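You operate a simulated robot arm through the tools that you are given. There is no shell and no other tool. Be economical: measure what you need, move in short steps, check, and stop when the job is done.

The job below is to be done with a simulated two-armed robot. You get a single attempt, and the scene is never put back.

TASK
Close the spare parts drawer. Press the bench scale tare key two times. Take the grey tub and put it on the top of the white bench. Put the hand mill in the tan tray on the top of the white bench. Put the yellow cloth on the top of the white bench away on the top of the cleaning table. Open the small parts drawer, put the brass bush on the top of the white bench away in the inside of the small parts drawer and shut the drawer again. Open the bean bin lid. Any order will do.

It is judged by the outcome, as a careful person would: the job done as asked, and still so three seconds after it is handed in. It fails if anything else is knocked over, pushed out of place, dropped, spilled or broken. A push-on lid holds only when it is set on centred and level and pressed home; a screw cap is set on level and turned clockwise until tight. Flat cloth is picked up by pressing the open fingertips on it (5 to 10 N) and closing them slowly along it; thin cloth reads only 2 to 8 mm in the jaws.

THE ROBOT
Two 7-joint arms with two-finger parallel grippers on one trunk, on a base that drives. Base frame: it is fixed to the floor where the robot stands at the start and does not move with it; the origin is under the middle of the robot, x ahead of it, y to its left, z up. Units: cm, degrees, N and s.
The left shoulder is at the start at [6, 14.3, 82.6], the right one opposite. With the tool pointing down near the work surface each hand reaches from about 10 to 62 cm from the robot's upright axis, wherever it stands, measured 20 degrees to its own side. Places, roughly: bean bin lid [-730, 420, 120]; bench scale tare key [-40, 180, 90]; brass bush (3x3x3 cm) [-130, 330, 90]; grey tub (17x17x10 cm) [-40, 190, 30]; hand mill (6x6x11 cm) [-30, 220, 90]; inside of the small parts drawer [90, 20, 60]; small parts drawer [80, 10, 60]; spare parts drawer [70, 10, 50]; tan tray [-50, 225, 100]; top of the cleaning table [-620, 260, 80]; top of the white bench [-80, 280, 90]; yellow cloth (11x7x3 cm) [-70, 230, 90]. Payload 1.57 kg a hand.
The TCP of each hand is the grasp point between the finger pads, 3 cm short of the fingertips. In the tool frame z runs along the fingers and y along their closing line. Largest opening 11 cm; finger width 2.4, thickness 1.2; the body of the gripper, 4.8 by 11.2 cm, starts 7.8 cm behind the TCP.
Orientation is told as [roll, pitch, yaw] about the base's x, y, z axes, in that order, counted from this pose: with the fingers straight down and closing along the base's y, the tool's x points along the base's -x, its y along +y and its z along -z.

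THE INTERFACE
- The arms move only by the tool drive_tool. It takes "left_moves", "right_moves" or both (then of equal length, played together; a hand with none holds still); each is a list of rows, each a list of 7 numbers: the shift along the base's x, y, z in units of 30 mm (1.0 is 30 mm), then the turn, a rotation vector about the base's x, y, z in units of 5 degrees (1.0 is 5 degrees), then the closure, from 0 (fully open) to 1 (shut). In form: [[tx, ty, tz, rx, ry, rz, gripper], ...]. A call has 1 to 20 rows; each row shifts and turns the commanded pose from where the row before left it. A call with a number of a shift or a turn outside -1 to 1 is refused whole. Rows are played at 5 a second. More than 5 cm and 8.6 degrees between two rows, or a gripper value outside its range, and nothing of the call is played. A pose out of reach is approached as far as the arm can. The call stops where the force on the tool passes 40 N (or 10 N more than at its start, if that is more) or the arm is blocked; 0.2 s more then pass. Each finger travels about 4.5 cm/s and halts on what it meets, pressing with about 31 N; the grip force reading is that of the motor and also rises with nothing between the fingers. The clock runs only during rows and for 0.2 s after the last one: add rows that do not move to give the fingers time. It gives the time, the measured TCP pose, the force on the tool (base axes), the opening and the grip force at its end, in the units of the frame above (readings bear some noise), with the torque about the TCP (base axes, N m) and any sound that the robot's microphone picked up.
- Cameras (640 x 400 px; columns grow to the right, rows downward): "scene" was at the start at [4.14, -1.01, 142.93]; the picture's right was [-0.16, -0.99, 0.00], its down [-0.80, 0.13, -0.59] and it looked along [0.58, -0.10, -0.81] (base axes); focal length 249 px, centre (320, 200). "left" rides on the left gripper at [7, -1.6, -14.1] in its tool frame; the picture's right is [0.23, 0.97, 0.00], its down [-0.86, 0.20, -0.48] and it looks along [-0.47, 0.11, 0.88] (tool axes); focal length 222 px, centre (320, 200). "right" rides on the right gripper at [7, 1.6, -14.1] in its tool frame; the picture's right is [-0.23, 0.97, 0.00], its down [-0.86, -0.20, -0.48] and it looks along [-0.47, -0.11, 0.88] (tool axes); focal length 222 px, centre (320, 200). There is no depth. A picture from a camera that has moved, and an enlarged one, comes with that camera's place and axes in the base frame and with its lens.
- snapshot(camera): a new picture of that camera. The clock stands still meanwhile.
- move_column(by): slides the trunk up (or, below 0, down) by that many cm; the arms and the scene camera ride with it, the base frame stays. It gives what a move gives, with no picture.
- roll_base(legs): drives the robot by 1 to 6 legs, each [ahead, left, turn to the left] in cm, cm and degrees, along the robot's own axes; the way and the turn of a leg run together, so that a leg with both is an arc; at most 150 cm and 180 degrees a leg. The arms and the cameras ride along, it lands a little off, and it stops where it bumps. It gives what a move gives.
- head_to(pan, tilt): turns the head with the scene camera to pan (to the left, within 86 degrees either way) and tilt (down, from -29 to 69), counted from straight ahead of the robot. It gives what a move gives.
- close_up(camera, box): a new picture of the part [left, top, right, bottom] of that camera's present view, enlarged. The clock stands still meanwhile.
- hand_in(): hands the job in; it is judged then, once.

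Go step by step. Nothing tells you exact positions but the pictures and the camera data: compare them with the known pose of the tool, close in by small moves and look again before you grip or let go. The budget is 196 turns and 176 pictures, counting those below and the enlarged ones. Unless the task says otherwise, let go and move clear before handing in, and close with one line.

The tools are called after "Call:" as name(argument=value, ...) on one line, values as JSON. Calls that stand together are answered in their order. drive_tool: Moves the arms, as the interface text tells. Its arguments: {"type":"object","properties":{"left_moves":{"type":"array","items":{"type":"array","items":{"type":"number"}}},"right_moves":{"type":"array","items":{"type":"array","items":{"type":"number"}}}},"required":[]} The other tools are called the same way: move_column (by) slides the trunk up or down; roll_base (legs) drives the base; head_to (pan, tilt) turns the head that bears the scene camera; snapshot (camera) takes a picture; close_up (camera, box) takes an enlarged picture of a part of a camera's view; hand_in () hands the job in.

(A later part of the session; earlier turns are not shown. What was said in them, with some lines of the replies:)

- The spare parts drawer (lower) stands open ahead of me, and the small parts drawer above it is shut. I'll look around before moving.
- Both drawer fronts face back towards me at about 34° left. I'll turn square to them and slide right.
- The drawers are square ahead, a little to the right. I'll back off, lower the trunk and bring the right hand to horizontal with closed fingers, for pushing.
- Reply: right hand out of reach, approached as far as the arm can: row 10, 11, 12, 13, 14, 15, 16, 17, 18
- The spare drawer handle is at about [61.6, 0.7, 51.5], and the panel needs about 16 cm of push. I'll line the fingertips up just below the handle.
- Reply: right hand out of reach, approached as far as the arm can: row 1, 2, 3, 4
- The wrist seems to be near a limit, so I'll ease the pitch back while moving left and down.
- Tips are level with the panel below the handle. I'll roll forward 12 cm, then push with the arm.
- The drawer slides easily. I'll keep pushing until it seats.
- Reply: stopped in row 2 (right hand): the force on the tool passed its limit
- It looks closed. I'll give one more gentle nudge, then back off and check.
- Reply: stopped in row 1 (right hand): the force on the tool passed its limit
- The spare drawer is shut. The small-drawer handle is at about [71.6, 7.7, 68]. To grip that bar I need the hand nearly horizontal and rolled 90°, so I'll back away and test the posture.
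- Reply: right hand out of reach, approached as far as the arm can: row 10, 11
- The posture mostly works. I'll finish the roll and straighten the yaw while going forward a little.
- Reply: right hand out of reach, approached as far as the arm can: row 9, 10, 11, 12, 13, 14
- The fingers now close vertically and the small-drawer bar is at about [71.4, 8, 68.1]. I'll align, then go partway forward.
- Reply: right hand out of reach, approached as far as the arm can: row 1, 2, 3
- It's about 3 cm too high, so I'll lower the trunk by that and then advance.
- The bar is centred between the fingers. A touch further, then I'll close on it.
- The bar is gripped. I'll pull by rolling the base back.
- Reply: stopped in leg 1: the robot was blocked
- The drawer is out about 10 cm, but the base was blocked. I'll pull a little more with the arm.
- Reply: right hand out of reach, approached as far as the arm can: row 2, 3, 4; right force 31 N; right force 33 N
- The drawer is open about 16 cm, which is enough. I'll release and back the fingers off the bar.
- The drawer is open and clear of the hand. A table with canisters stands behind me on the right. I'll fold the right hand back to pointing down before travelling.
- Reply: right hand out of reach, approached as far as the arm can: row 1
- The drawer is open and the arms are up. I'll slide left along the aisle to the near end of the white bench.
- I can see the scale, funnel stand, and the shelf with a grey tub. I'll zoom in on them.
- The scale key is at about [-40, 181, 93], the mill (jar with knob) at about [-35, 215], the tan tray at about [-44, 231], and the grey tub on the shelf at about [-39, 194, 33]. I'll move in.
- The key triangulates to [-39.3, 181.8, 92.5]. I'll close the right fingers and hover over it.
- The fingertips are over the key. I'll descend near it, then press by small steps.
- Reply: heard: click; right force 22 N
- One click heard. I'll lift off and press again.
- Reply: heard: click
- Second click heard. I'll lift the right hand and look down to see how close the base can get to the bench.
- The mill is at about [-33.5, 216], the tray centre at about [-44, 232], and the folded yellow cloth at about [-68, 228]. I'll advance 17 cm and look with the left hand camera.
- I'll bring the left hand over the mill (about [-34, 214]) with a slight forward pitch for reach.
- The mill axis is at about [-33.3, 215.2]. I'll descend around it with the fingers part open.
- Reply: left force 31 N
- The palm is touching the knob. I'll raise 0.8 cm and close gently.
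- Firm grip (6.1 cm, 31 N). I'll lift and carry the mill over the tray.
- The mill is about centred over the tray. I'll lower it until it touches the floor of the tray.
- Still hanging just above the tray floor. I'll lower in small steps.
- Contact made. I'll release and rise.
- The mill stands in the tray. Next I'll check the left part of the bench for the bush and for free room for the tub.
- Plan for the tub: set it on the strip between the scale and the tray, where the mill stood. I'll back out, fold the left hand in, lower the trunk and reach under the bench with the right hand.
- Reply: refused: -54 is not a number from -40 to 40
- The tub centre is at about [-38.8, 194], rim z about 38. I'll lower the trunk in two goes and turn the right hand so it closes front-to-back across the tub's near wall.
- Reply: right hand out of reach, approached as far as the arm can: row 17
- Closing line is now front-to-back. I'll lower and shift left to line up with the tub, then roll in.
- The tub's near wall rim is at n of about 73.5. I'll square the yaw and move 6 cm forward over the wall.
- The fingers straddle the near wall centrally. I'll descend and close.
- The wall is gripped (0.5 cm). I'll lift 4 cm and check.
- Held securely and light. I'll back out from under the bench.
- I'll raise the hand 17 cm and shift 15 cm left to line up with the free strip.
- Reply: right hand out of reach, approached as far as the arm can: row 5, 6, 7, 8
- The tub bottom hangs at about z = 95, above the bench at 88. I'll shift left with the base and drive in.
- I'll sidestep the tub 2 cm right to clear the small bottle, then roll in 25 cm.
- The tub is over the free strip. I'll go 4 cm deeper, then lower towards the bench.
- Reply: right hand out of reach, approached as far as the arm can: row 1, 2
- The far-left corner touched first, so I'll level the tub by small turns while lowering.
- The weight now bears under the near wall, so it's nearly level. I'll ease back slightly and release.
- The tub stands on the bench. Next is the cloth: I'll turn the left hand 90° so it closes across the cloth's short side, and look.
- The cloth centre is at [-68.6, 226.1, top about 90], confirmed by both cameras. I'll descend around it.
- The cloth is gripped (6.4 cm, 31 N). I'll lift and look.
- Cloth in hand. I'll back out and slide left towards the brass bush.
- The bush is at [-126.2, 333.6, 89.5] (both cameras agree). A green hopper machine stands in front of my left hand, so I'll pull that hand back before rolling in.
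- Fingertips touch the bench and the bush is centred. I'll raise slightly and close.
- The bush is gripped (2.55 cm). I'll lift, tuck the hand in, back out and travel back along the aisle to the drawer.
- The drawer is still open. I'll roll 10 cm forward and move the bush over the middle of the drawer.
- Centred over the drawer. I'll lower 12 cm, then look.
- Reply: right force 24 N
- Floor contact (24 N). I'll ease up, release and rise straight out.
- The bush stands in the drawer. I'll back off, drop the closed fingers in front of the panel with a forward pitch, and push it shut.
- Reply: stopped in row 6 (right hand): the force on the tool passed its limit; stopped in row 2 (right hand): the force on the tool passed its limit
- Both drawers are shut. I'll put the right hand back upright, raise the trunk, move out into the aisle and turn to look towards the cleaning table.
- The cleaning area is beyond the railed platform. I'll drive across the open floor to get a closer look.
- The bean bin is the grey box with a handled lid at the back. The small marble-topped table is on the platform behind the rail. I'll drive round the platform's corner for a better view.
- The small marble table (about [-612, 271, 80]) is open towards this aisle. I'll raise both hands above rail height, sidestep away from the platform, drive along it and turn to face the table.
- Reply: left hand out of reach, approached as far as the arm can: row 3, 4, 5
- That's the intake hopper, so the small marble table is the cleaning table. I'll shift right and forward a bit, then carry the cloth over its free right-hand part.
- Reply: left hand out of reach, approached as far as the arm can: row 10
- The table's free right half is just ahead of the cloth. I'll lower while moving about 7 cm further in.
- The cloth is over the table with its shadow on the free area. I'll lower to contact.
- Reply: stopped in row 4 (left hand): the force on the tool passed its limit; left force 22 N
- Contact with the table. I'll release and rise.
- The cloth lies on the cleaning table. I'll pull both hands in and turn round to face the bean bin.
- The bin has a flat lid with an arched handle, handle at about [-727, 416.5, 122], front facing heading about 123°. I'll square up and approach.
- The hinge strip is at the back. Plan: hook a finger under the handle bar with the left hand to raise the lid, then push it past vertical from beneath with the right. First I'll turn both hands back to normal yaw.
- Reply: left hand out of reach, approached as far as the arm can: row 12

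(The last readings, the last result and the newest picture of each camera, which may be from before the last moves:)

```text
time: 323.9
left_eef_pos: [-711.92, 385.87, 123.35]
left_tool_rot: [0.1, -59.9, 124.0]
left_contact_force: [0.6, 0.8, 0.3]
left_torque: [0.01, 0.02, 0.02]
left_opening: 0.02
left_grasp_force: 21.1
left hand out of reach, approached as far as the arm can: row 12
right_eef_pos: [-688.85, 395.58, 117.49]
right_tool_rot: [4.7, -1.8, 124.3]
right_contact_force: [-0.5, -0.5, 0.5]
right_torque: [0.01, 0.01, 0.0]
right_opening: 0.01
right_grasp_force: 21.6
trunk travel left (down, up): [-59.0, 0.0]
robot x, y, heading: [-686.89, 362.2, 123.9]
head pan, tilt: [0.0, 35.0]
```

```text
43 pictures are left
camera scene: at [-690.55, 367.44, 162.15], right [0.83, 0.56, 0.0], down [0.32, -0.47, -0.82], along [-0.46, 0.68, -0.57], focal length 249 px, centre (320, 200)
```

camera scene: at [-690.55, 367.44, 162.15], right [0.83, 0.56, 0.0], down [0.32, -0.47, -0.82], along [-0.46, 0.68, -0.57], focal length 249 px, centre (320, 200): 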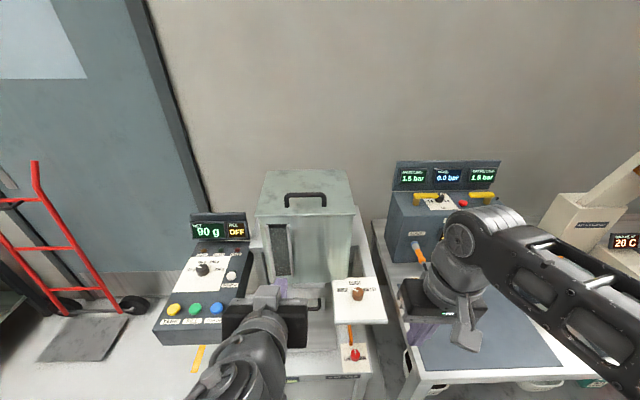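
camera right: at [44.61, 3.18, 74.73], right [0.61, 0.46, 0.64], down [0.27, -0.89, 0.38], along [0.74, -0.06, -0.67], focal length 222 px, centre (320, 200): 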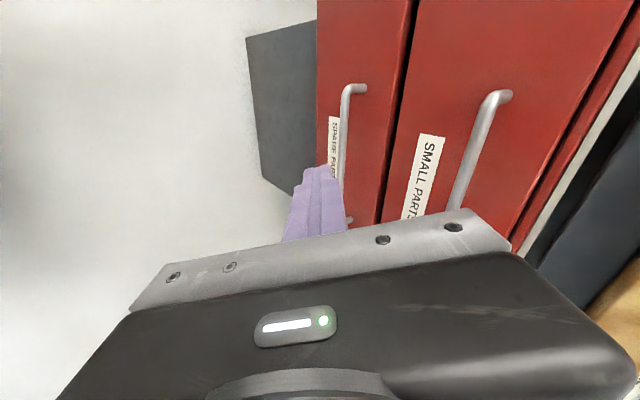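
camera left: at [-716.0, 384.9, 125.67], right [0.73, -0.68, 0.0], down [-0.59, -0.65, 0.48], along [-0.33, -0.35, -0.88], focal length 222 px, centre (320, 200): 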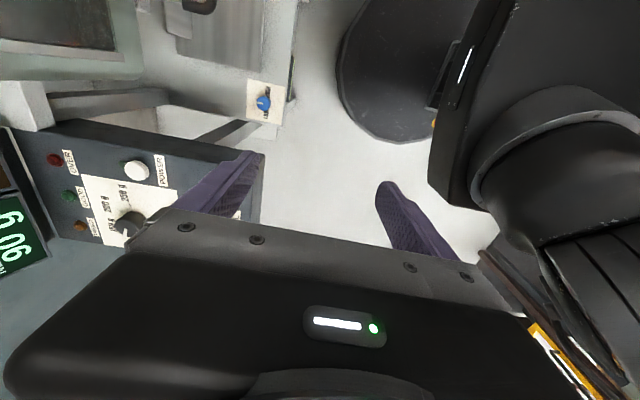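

Call:
snapshot(camera="left")

```text
42 pictures are left
camera left: at [-701.74, 373.87, 124.36], right [-0.74, -0.64, -0.2], down [-0.17, -0.1, 0.98], along [-0.65, 0.76, -0.04], focal length 222 px, centre (320, 200)
```

left: 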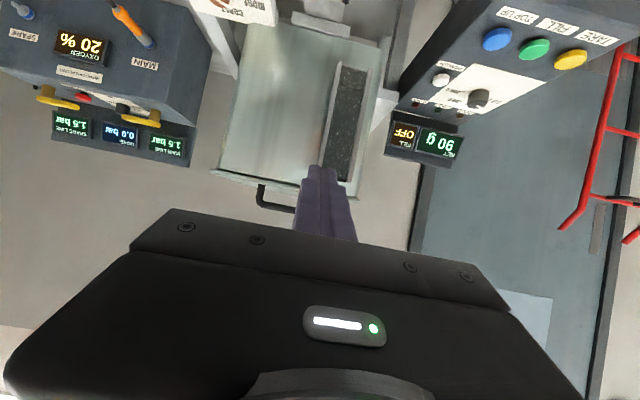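

The bar centre is at about [-723, 409, 126], with about 4 cm of gap above the lid. I'll bring the left fingertips up just short of it.

Call:
drive_tool(left_moves=[[-0.36, 0.85, 0.05, 0, 0, 0, 1], [-0.36, 0.85, 0.05, 0, 0, 0, 1], [-0.36, 0.85, 0.05, 0, 0, 0, 1], [-0.36, 0.85, 0.05, 0, 0, 0, 1], [-0.36, 0.85, 0, 0, 0, 0, 1], [-0.36, 0.85, 0, 0, 0, 0, 1], [0, 0, 0, 0, 0, 0, 1]])

Call:
close_up(camera="left", box=[200, 130, 440, 280])

Call:
close_up(camera="scene", box=[240, 150, 400, 270])

```text
time: 325.5
left_eef_pos: [-718.57, 401.01, 123.82]
left_tool_rot: [-0.1, -60.0, 123.9]
left_contact_force: [0.5, -1.1, -0.5]
left_torque: [-0.03, -0.05, 0.0]
left_opening: 0.02
left_grasp_force: 21.3
right_eef_pos: [-688.94, 395.67, 117.62]
right_tool_rot: [4.7, -1.8, 124.3]
right_contact_force: [-0.4, -1.1, -0.1]
right_torque: [0.01, 0.0, -0.04]
right_opening: 0.01
right_grasp_force: 21.6
trunk travel left (down, up): [-59.0, 0.0]
robot x, y, heading: [-687.5, 362.29, 124.4]
head pan, tilt: [0.0, 35.0]
```

```text
2.67 times, centred on (320, 205) of left
camera zoom: at [-708.49, 389.0, 124.89], right [-0.74, -0.64, -0.2], down [-0.17, -0.1, 0.98], along [-0.64, 0.76, -0.04], focal length 592 px, centre (320, 187)
```

zoom: 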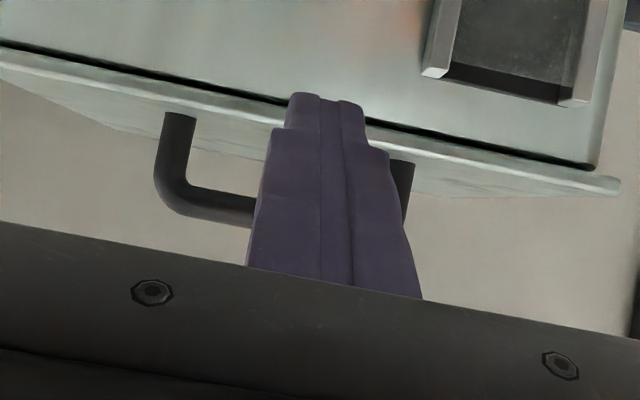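

```text
3.33 times, centred on (320, 210) of scene
camera zoom: at [-690.58, 367.4, 162.15], right [0.83, 0.56, 0.0], down [0.32, -0.47, -0.82], along [-0.46, 0.68, -0.57], focal length 830 px, centre (320, 167)
```

zoom: 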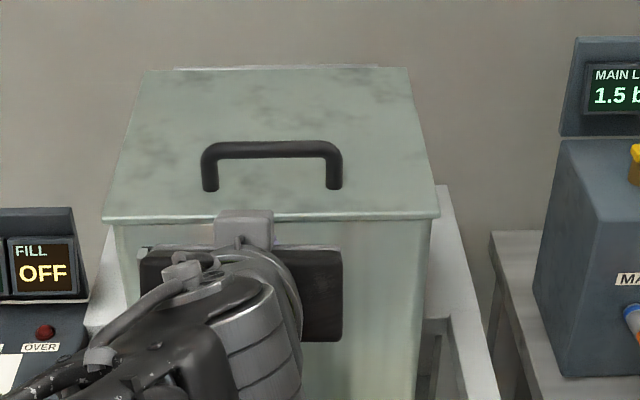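

The gap under the bar is too tight for the closed fingers, but the lid has an overhanging front lip. I'll put the fingertips under that lip and lift it from there.

Call:
drive_tool(left_moves=[[0, 0, -0.5, 0, 0, 0, 1], [0, 0, -0.4, 0, 0, 0, 1], [-0.19, 0.28, 0, 0, 0, 0, 1], [-0.19, 0.28, 0, 0, 0, 0, 1], [0, 0, 0, 0, 0, 0, 1]])

Call:
close_up(camera="left", box=[200, 130, 440, 280])

```text
time: 326.7
left_eef_pos: [-719.68, 402.87, 121.15]
left_tool_rot: [-0.1, -59.9, 123.9]
left_contact_force: [-0.1, 0.6, 0.3]
left_torque: [-0.01, -0.02, -0.03]
left_opening: 0.0
left_grasp_force: 20.9
right_eef_pos: [-688.93, 395.52, 117.52]
right_tool_rot: [4.6, -1.8, 124.3]
right_contact_force: [0.0, -0.2, 0.5]
right_torque: [-0.01, 0.01, -0.03]
right_opening: 0.0
right_grasp_force: 21.4
trunk travel left (down, up): [-59.0, 0.0]
robot x, y, heading: [-687.13, 362.57, 124.3]
head pan, tilt: [0.0, 35.0]
```

```text
2.67 times, centred on (320, 205) of left
camera zoom: at [-709.58, 390.82, 122.19], right [-0.74, -0.64, -0.2], down [-0.17, -0.1, 0.98], along [-0.64, 0.76, -0.04], focal length 592 px, centre (320, 187)
```

zoom: 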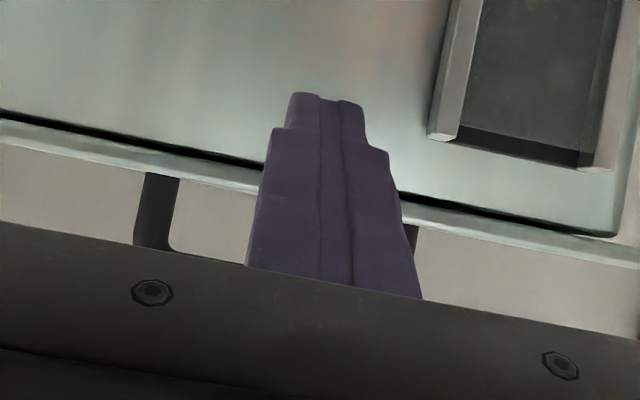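

Call:
drive_tool(left_moves=[[-0.08, 0.11, 0, 0, 0, 0, 1], [-0.08, 0.11, 0, 0, 0, 0, 1], [-0.08, 0.11, 0, 0, 0, 0, 1], [0, 0, 0, 0, 0, 0, 1]])

Call:
close_up(camera="left", box=[200, 130, 440, 280])

```text
time: 327.7
left_eef_pos: [-720.37, 403.75, 121.1]
left_tool_rot: [-0.2, -60.0, 124.0]
left_contact_force: [0.5, -0.3, 0.3]
left_torque: [-0.01, 0.0, -0.02]
left_opening: 0.0
left_grasp_force: 21.1
right_eef_pos: [-688.9, 395.6, 117.55]
right_tool_rot: [4.7, -1.7, 124.3]
right_contact_force: [-1.0, -0.8, 0.4]
right_torque: [0.01, -0.01, -0.01]
right_opening: 0.01
right_grasp_force: 21.3
trunk travel left (down, up): [-59.0, 0.0]
robot x, y, heading: [-687.37, 362.54, 124.1]
head pan, tilt: [0.0, 35.0]
```

```text
2.67 times, centred on (320, 205) of left
camera zoom: at [-710.24, 391.82, 122.2], right [-0.74, -0.64, -0.2], down [-0.17, -0.1, 0.98], along [-0.65, 0.76, -0.04], focal length 592 px, centre (320, 187)
```

zoom: 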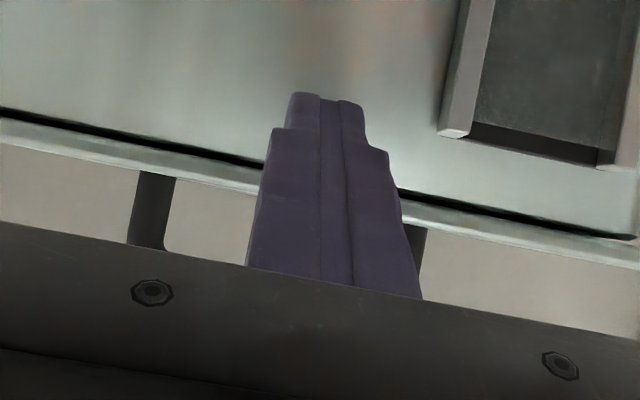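

Call:
drive_tool(left_moves=[[-0.08, 0.115, 0, 0, 0, 0, 1], [-0.08, 0.115, 0, 0, 0, 0, 1], [-0.08, 0.115, 0, 0, 0, 0, 1], [0, 0, 0, 0, 0, 0, 1]])

Call:
drive_tool(left_moves=[[-0.05, 0.08, 0, 0, 0, 0, 1], [-0.05, 0.08, 0, 0, 0, 0, 1], [0, 0, 0, 0, 0, 0, 1]])

```text
time: 328.9
left_eef_pos: [-720.6, 404.49, 121.24]
left_tool_rot: [0.0, -59.9, 123.8]
left_contact_force: [11.6, -20.2, 8.5]
left_torque: [0.16, 0.11, 0.12]
left_opening: 0.0
left_grasp_force: 21.2
right_eef_pos: [-688.63, 395.17, 117.77]
right_tool_rot: [4.7, -2.0, 124.3]
right_contact_force: [-0.5, -0.5, 0.3]
right_torque: [-0.03, 0.02, -0.04]
right_opening: 0.02
right_grasp_force: 21.2
trunk travel left (down, up): [-59.0, 0.0]
robot x, y, heading: [-687.22, 362.17, 124.2]
head pan, tilt: [0.0, 35.0]
stopped in row 4 (left hand): the force on the tool passed its limit (the readings are from after the stop); the commanded pose is now the measured one
```

```text
time: 329.4
left_eef_pos: [-720.76, 404.34, 121.14]
left_tool_rot: [0.2, -59.9, 123.8]
left_contact_force: [14.9, -28.2, 17.4]
left_torque: [0.28, 0.19, 0.19]
left_opening: 0.0
left_grasp_force: 21.1
right_eef_pos: [-688.5, 394.9, 117.72]
right_tool_rot: [4.8, -2.0, 124.3]
right_contact_force: [0.5, 0.0, -0.1]
right_torque: [-0.01, 0.0, 0.0]
right_opening: 0.0
right_grasp_force: 21.0
trunk travel left (down, up): [-59.0, 0.0]
robot x, y, heading: [-687.24, 362.33, 124.1]
head pan, tilt: [0.0, 35.0]
stopped in row 2 (left hand): the force on the tool passed its limit (the readings are from after the stop); the commanded pose is now the measured one
```

The tip is against the box face. I'll ease back a touch and raise under the lip.

Call:
drive_tool(left_moves=[[0.06, -0.09, 0, 0, 0, 0, 1], [0, 0, 0.15, 0, 0, 0, 1], [0, 0, 0.15, 0, 0, 0, 1], [0, 0, 0.15, 0, 0, 0, 1], [0, 0, 0.15, 0, 0, 0, 1], [0, 0, 0, 0, 0, 0, 1]])

Call:
close_up(camera="scene", box=[240, 150, 400, 270])

Call:
close_up(camera="left", box=[200, 130, 440, 280])

```text
time: 330.8
left_eef_pos: [-720.88, 404.8, 122.67]
left_tool_rot: [0.2, -59.6, 123.9]
left_contact_force: [1.5, 0.3, -2.6]
left_torque: [-0.03, -0.05, 0.02]
left_opening: 0.0
left_grasp_force: 21.4
right_eef_pos: [-688.79, 395.53, 117.59]
right_tool_rot: [4.6, -1.9, 124.3]
right_contact_force: [-0.9, -0.3, -0.6]
right_torque: [-0.03, -0.01, -0.01]
right_opening: 0.01
right_grasp_force: 21.6
trunk travel left (down, up): [-59.0, 0.0]
robot x, y, heading: [-687.45, 362.7, 124.2]
head pan, tilt: [0.0, 35.0]
```

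```text
3.33 times, centred on (320, 210) of scene
camera zoom: at [-690.56, 367.42, 162.15], right [0.83, 0.56, 0.0], down [0.32, -0.47, -0.82], along [-0.46, 0.68, -0.57], focal length 830 px, centre (320, 167)
```

zoom: 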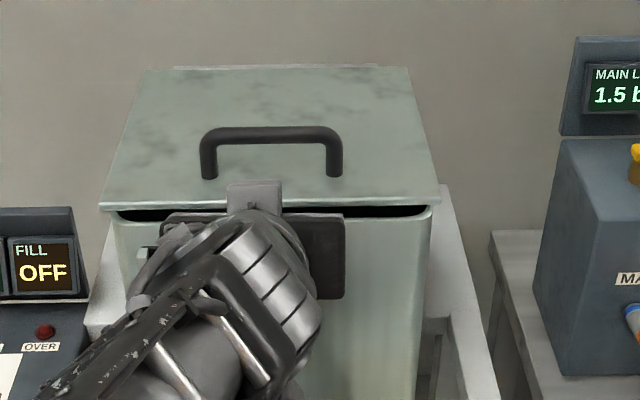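

```text
2.67 times, centred on (320, 205) of left
camera zoom: at [-710.74, 392.8, 123.84], right [-0.74, -0.64, -0.19], down [-0.18, -0.09, 0.98], along [-0.65, 0.76, -0.04], focal length 592 px, centre (320, 187)
```

zoom: 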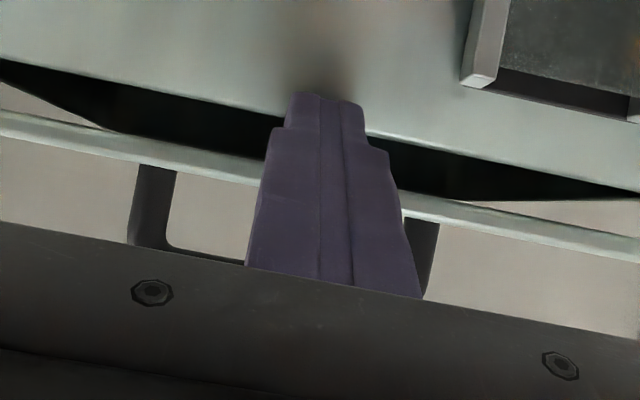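

The lid is opening on its back hinge. I'll keep raising and slide the fingers in beneath it.

Call:
drive_tool(left_moves=[[0, 0, 0.3, 0, 0, 0, 1], [0, 0, 0.3, 0, 0, 0, 1], [0, 0, 0.3, 0, 0, 0, 1], [-0.15, 0.22, 0.4, 0, 0, 0, 1], [-0.2, 0.3, 0.4, 0, 0, 0, 1], [-0.2, 0.3, 0.5, 0, 0, 0, 1], [-0.2, 0.3, 0.5, 0, 0, 0, 1], [0, 0, 0, 0, 0, 0, 1]])

Call:
snapshot(camera="scene")

```text
time: 332.6
left_eef_pos: [-723.08, 408.17, 130.83]
left_tool_rot: [0.2, -59.5, 123.7]
left_contact_force: [-0.5, -2.1, -2.2]
left_torque: [0.01, 0.02, 0.03]
left_opening: 0.02
left_grasp_force: 21.0
right_eef_pos: [-688.81, 395.43, 117.56]
right_tool_rot: [4.7, -1.8, 124.2]
right_contact_force: [0.0, -0.3, -0.6]
right_torque: [-0.02, 0.01, -0.03]
right_opening: 0.02
right_grasp_force: 21.3
trunk travel left (down, up): [-59.0, 0.0]
robot x, y, heading: [-687.83, 362.52, 124.1]
head pan, tilt: [0.0, 35.0]
```

```text
35 pictures are left
camera scene: at [-690.54, 367.35, 162.14], right [0.83, 0.56, 0.0], down [0.32, -0.47, -0.82], along [-0.46, 0.68, -0.57], focal length 249 px, centre (320, 200)
```

scene: 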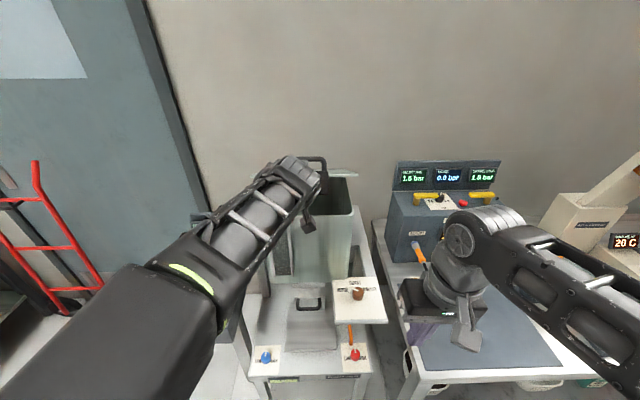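

The lid is about 30° up. I'll flatten the tool for reach and push forward under it.

Call:
drive_tool(left_moves=[[-0.2, 0.3, 0.4, 0.827, 0.562, 0, 1], [-0.2, 0.3, 0.4, 0.827, 0.562, 0, 1], [-0.3, 0.45, 0.2, 0.827, 0.562, 0, 1], [-0.35, 0.52, 0.1, 0, 0, 0, 1], [-0.35, 0.52, 0, 0, 0, 0, 1], [-0.35, 0.52, 0, 0, 0, 0, 1], [0, 0, 0, 0, 0, 0, 1]])

Call:
snapshot(camera="scene")

```text
time: 334.1
left_eef_pos: [-728.47, 415.8, 133.91]
left_tool_rot: [0.7, -74.4, 123.4]
left_contact_force: [-0.2, -2.4, -1.6]
left_torque: [-0.09, -0.01, 0.02]
left_opening: 0.02
left_grasp_force: 21.5
right_eef_pos: [-688.85, 395.48, 117.39]
right_tool_rot: [4.8, -1.6, 124.3]
right_contact_force: [-0.2, 0.8, 1.2]
right_torque: [-0.02, 0.05, 0.0]
right_opening: 0.0
right_grasp_force: 21.3
trunk travel left (down, up): [-59.0, 0.0]
robot x, y, heading: [-687.04, 362.33, 124.2]
head pan, tilt: [0.0, 35.0]
```

```text
34 pictures are left
camera scene: at [-690.52, 367.35, 162.14], right [0.83, 0.56, 0.0], down [0.32, -0.47, -0.82], along [-0.46, 0.68, -0.57], focal length 249 px, centre (320, 200)
```

scene: 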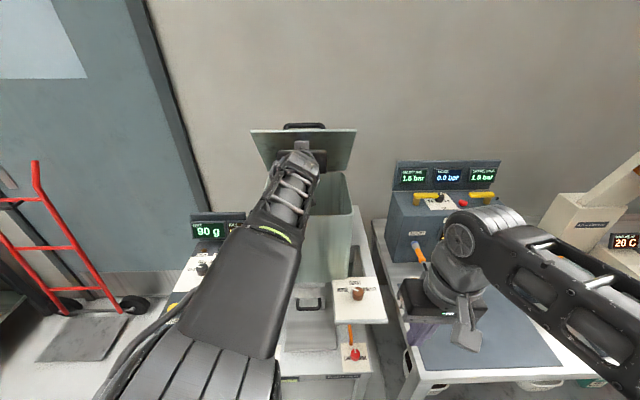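

The lid is about 60° open. I'll keep pushing forward.

Call:
drive_tool(left_moves=[[-0.35, 0.52, 0, 0, 0, 0, 1], [-0.35, 0.52, 0, 0, 0, 0, 1], [-0.35, 0.52, 0, 0, 0, 0, 1], [-0.3, 0.45, 0, 0, 0, 0, 1], [0, 0, 0, 0, 0, 0, 1]])

Call:
snapshot(camera="scene")

```text
time: 335.4
left_eef_pos: [-732.58, 421.93, 133.92]
left_tool_rot: [0.6, -74.5, 123.4]
left_contact_force: [0.8, -0.6, -1.2]
left_torque: [-0.03, -0.01, 0.03]
left_opening: 0.0
left_grasp_force: 21.3
right_eef_pos: [-688.79, 395.46, 117.48]
right_tool_rot: [4.7, -1.7, 124.3]
right_contact_force: [1.3, 0.6, 0.0]
right_torque: [0.0, -0.03, -0.01]
right_opening: 0.0
right_grasp_force: 22.0
trunk travel left (down, up): [-59.0, 0.0]
robot x, y, heading: [-687.04, 362.37, 124.2]
head pan, tilt: [0.0, 35.0]
```

```text
33 pictures are left
camera scene: at [-690.52, 367.33, 162.14], right [0.83, 0.56, 0.0], down [0.32, -0.47, -0.82], along [-0.46, 0.68, -0.57], focal length 249 px, centre (320, 200)
```

scene: 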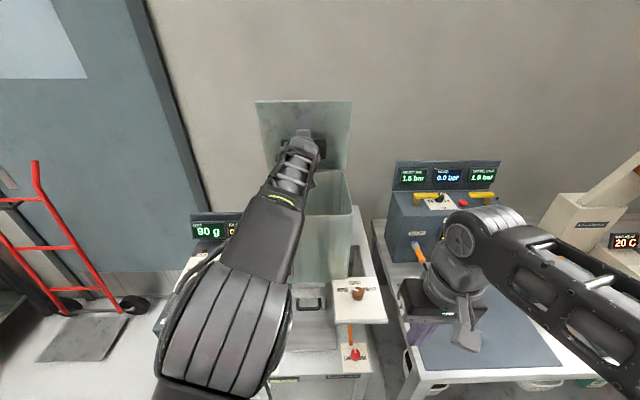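

Call:
drive_tool(left_moves=[[-0.3, 0.45, 0, 0, 0, 0, 1], [-0.3, 0.45, 0, 0, 0, 0, 1], [-0.3, 0.45, 0, 0, 0, 0, 1], [0, 0, 0, 0, 0, 0, 1]])

Call:
snapshot(camera="scene")

```text
time: 336.4
left_eef_pos: [-735.18, 425.97, 133.96]
left_tool_rot: [0.6, -74.6, 123.4]
left_contact_force: [0.1, -0.6, -0.3]
left_torque: [0.04, 0.01, 0.01]
left_opening: 0.0
left_grasp_force: 21.7
right_eef_pos: [-688.77, 395.5, 117.62]
right_tool_rot: [4.7, -1.9, 124.3]
right_contact_force: [-0.1, -0.8, -0.3]
right_torque: [0.0, -0.01, 0.01]
right_opening: 0.0
right_grasp_force: 21.1
trunk travel left (down, up): [-59.0, 0.0]
robot x, y, heading: [-687.59, 362.39, 124.2]
head pan, tilt: [0.0, 35.0]
```

```text
32 pictures are left
camera scene: at [-690.5, 367.33, 162.15], right [0.83, 0.56, 0.0], down [0.32, -0.47, -0.82], along [-0.46, 0.68, -0.57], focal length 249 px, centre (320, 200)
```

scene: 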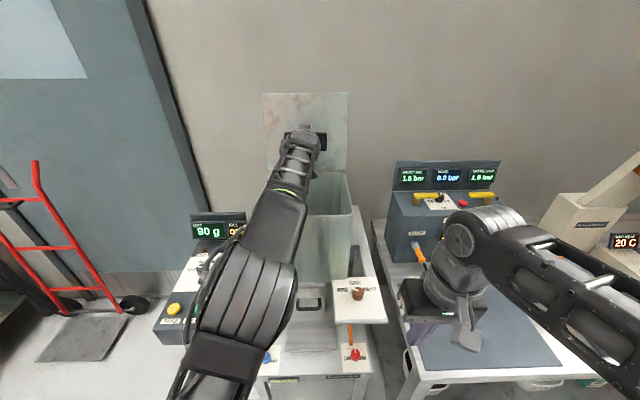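

Call:
drive_tool(left_moves=[[-0.25, 0.37, 0, 0, 0, 0, 1], [-0.25, 0.37, 0, 0, 0, 0, 1], [-0.25, 0.37, 0, 0, 0, 0, 1], [0, 0, 0, 0, 0, 0, 1]])

Call:
close_up(camera="scene", box=[230, 70, 390, 210])

```text
time: 336.9
left_eef_pos: [-735.56, 426.79, 133.99]
left_tool_rot: [0.2, -74.0, 123.9]
left_contact_force: [19.4, -32.9, 1.6]
left_torque: [0.04, 0.21, 0.24]
left_opening: 0.02
left_grasp_force: 21.9
right_eef_pos: [-688.45, 394.81, 117.73]
right_tool_rot: [4.7, -2.1, 124.4]
right_contact_force: [0.1, 0.3, 0.3]
right_torque: [0.01, 0.02, 0.02]
right_opening: 0.0
right_grasp_force: 20.6
trunk travel left (down, up): [-59.0, 0.0]
robot x, y, heading: [-687.18, 362.34, 124.2]
head pan, tilt: [0.0, 35.0]
stopped in row 2 (left hand): the force on the tool passed its limit (the readings are from after the stop); the commanded pose is now the measured one
```

```text
2.86 times, centred on (310, 140) of scene
camera zoom: at [-690.05, 366.49, 162.19], right [0.83, 0.56, 0.0], down [0.32, -0.47, -0.82], along [-0.46, 0.68, -0.57], focal length 711 px, centre (349, 371)
```

zoom: 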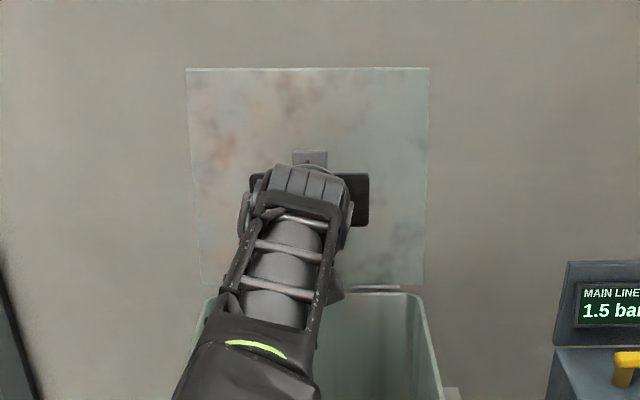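

The lid is at its stop beyond vertical. I'll draw the hand straight back and see that it stays.

Call:
drive_tool(left_moves=[[0.2, -0.3, 0, 0, 0, 0, 1], [0.35, -0.52, 0, 0, 0, 0, 1], [0.4, -0.6, 0, 0, 0, 0, 1], [0.4, -0.6, 0, 0, 0, 0, 1], [0.4, -0.6, 0, 0, 0, 0, 1], [0.4, -0.6, 0, 0, 0, 0, 1], [0.4, -0.6, 0, 0, 0, 0, 1], [0.4, -0.6, 0, 0, 0, 0, 1], [0.4, -0.6, 0, 0, 0, 0, 1], [0.4, -0.6, 0, 0, 0, 0, 1], [0.4, -0.6, 0, 0, 0, 0, 1], [0.4, -0.6, 0, 0, 0, 0, 1], [0.4, -0.6, 0, 0, 0, 0, 1], [0.4, -0.6, 0, 0, 0, 0, 1]])

Call:
snapshot(camera="scene")

```text
time: 339.7
left_eef_pos: [-730.66, 402.67, 129.99]
left_tool_rot: [-7.4, -68.5, 140.4]
left_contact_force: [0.2, 0.1, 0.2]
left_torque: [-0.03, 0.0, -0.02]
left_opening: 0.0
left_grasp_force: 20.9
right_eef_pos: [-688.87, 395.52, 117.56]
right_tool_rot: [4.9, -1.8, 124.4]
right_contact_force: [0.0, -0.4, 0.3]
right_torque: [-0.01, 0.01, -0.03]
right_opening: 0.01
right_grasp_force: 21.3
trunk travel left (down, up): [-59.0, 0.0]
robot x, y, heading: [-687.5, 362.14, 124.4]
head pan, tilt: [0.0, 35.0]
stopped in row 14 (left hand): the arm was blocked; the commanded pose is now the measured one
```

```text
30 pictures are left
camera scene: at [-690.55, 367.28, 162.15], right [0.83, 0.56, 0.0], down [0.32, -0.47, -0.82], along [-0.46, 0.68, -0.57], focal length 249 px, centre (320, 200)
```

scene: 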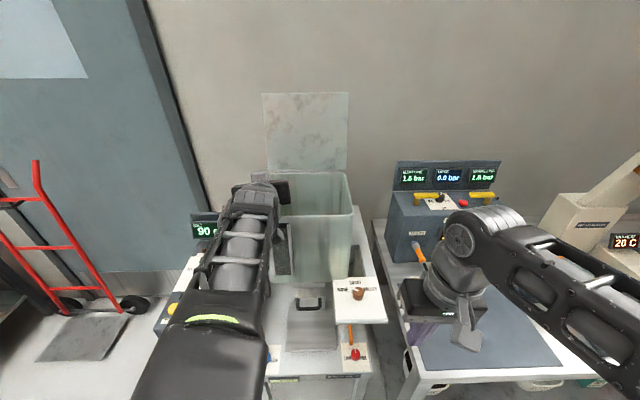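

The lid stays open. I'll back the base off so both hands are clear, then check.

Call:
roll_base(legs=[[-35, 0, 0]])

Call:
snapshot(camera="scene")

```text
time: 342.0
left_eef_pos: [-710.85, 373.36, 130.05]
left_tool_rot: [-7.4, -68.7, 140.9]
left_contact_force: [-0.1, -0.2, 0.3]
left_torque: [0.03, 0.0, 0.0]
left_opening: 0.01
left_grasp_force: 21.3
right_eef_pos: [-669.06, 366.49, 117.57]
right_tool_rot: [4.8, -1.9, 124.9]
right_contact_force: [0.8, 0.7, 0.2]
right_torque: [0.01, -0.01, -0.03]
right_opening: 0.03
right_grasp_force: 21.4
trunk travel left (down, up): [-59.0, 0.0]
robot x, y, heading: [-666.93, 333.07, 124.9]
head pan, tilt: [0.0, 35.0]
```

```text
29 pictures are left
camera scene: at [-670.55, 338.15, 162.15], right [0.82, 0.57, 0.0], down [0.33, -0.47, -0.82], along [-0.47, 0.67, -0.57], focal length 249 px, centre (320, 200)
```

scene: 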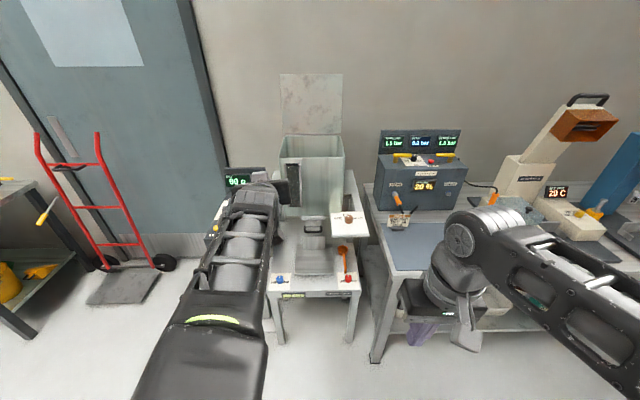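

The lid stays open, both hands are empty and clear, and every item on the list is done. I'll hand in.

Call:
hand_in()

```text
The job is handed in.
```

All seven parts of the job are done and it is handed in: both drawers are shut with the bush in the small parts drawer. The tare key clicked twice, the tub is on the white bench, the mill is in the tan tray, the cloth is on the cleaning table, and the bean bin lid stands open.
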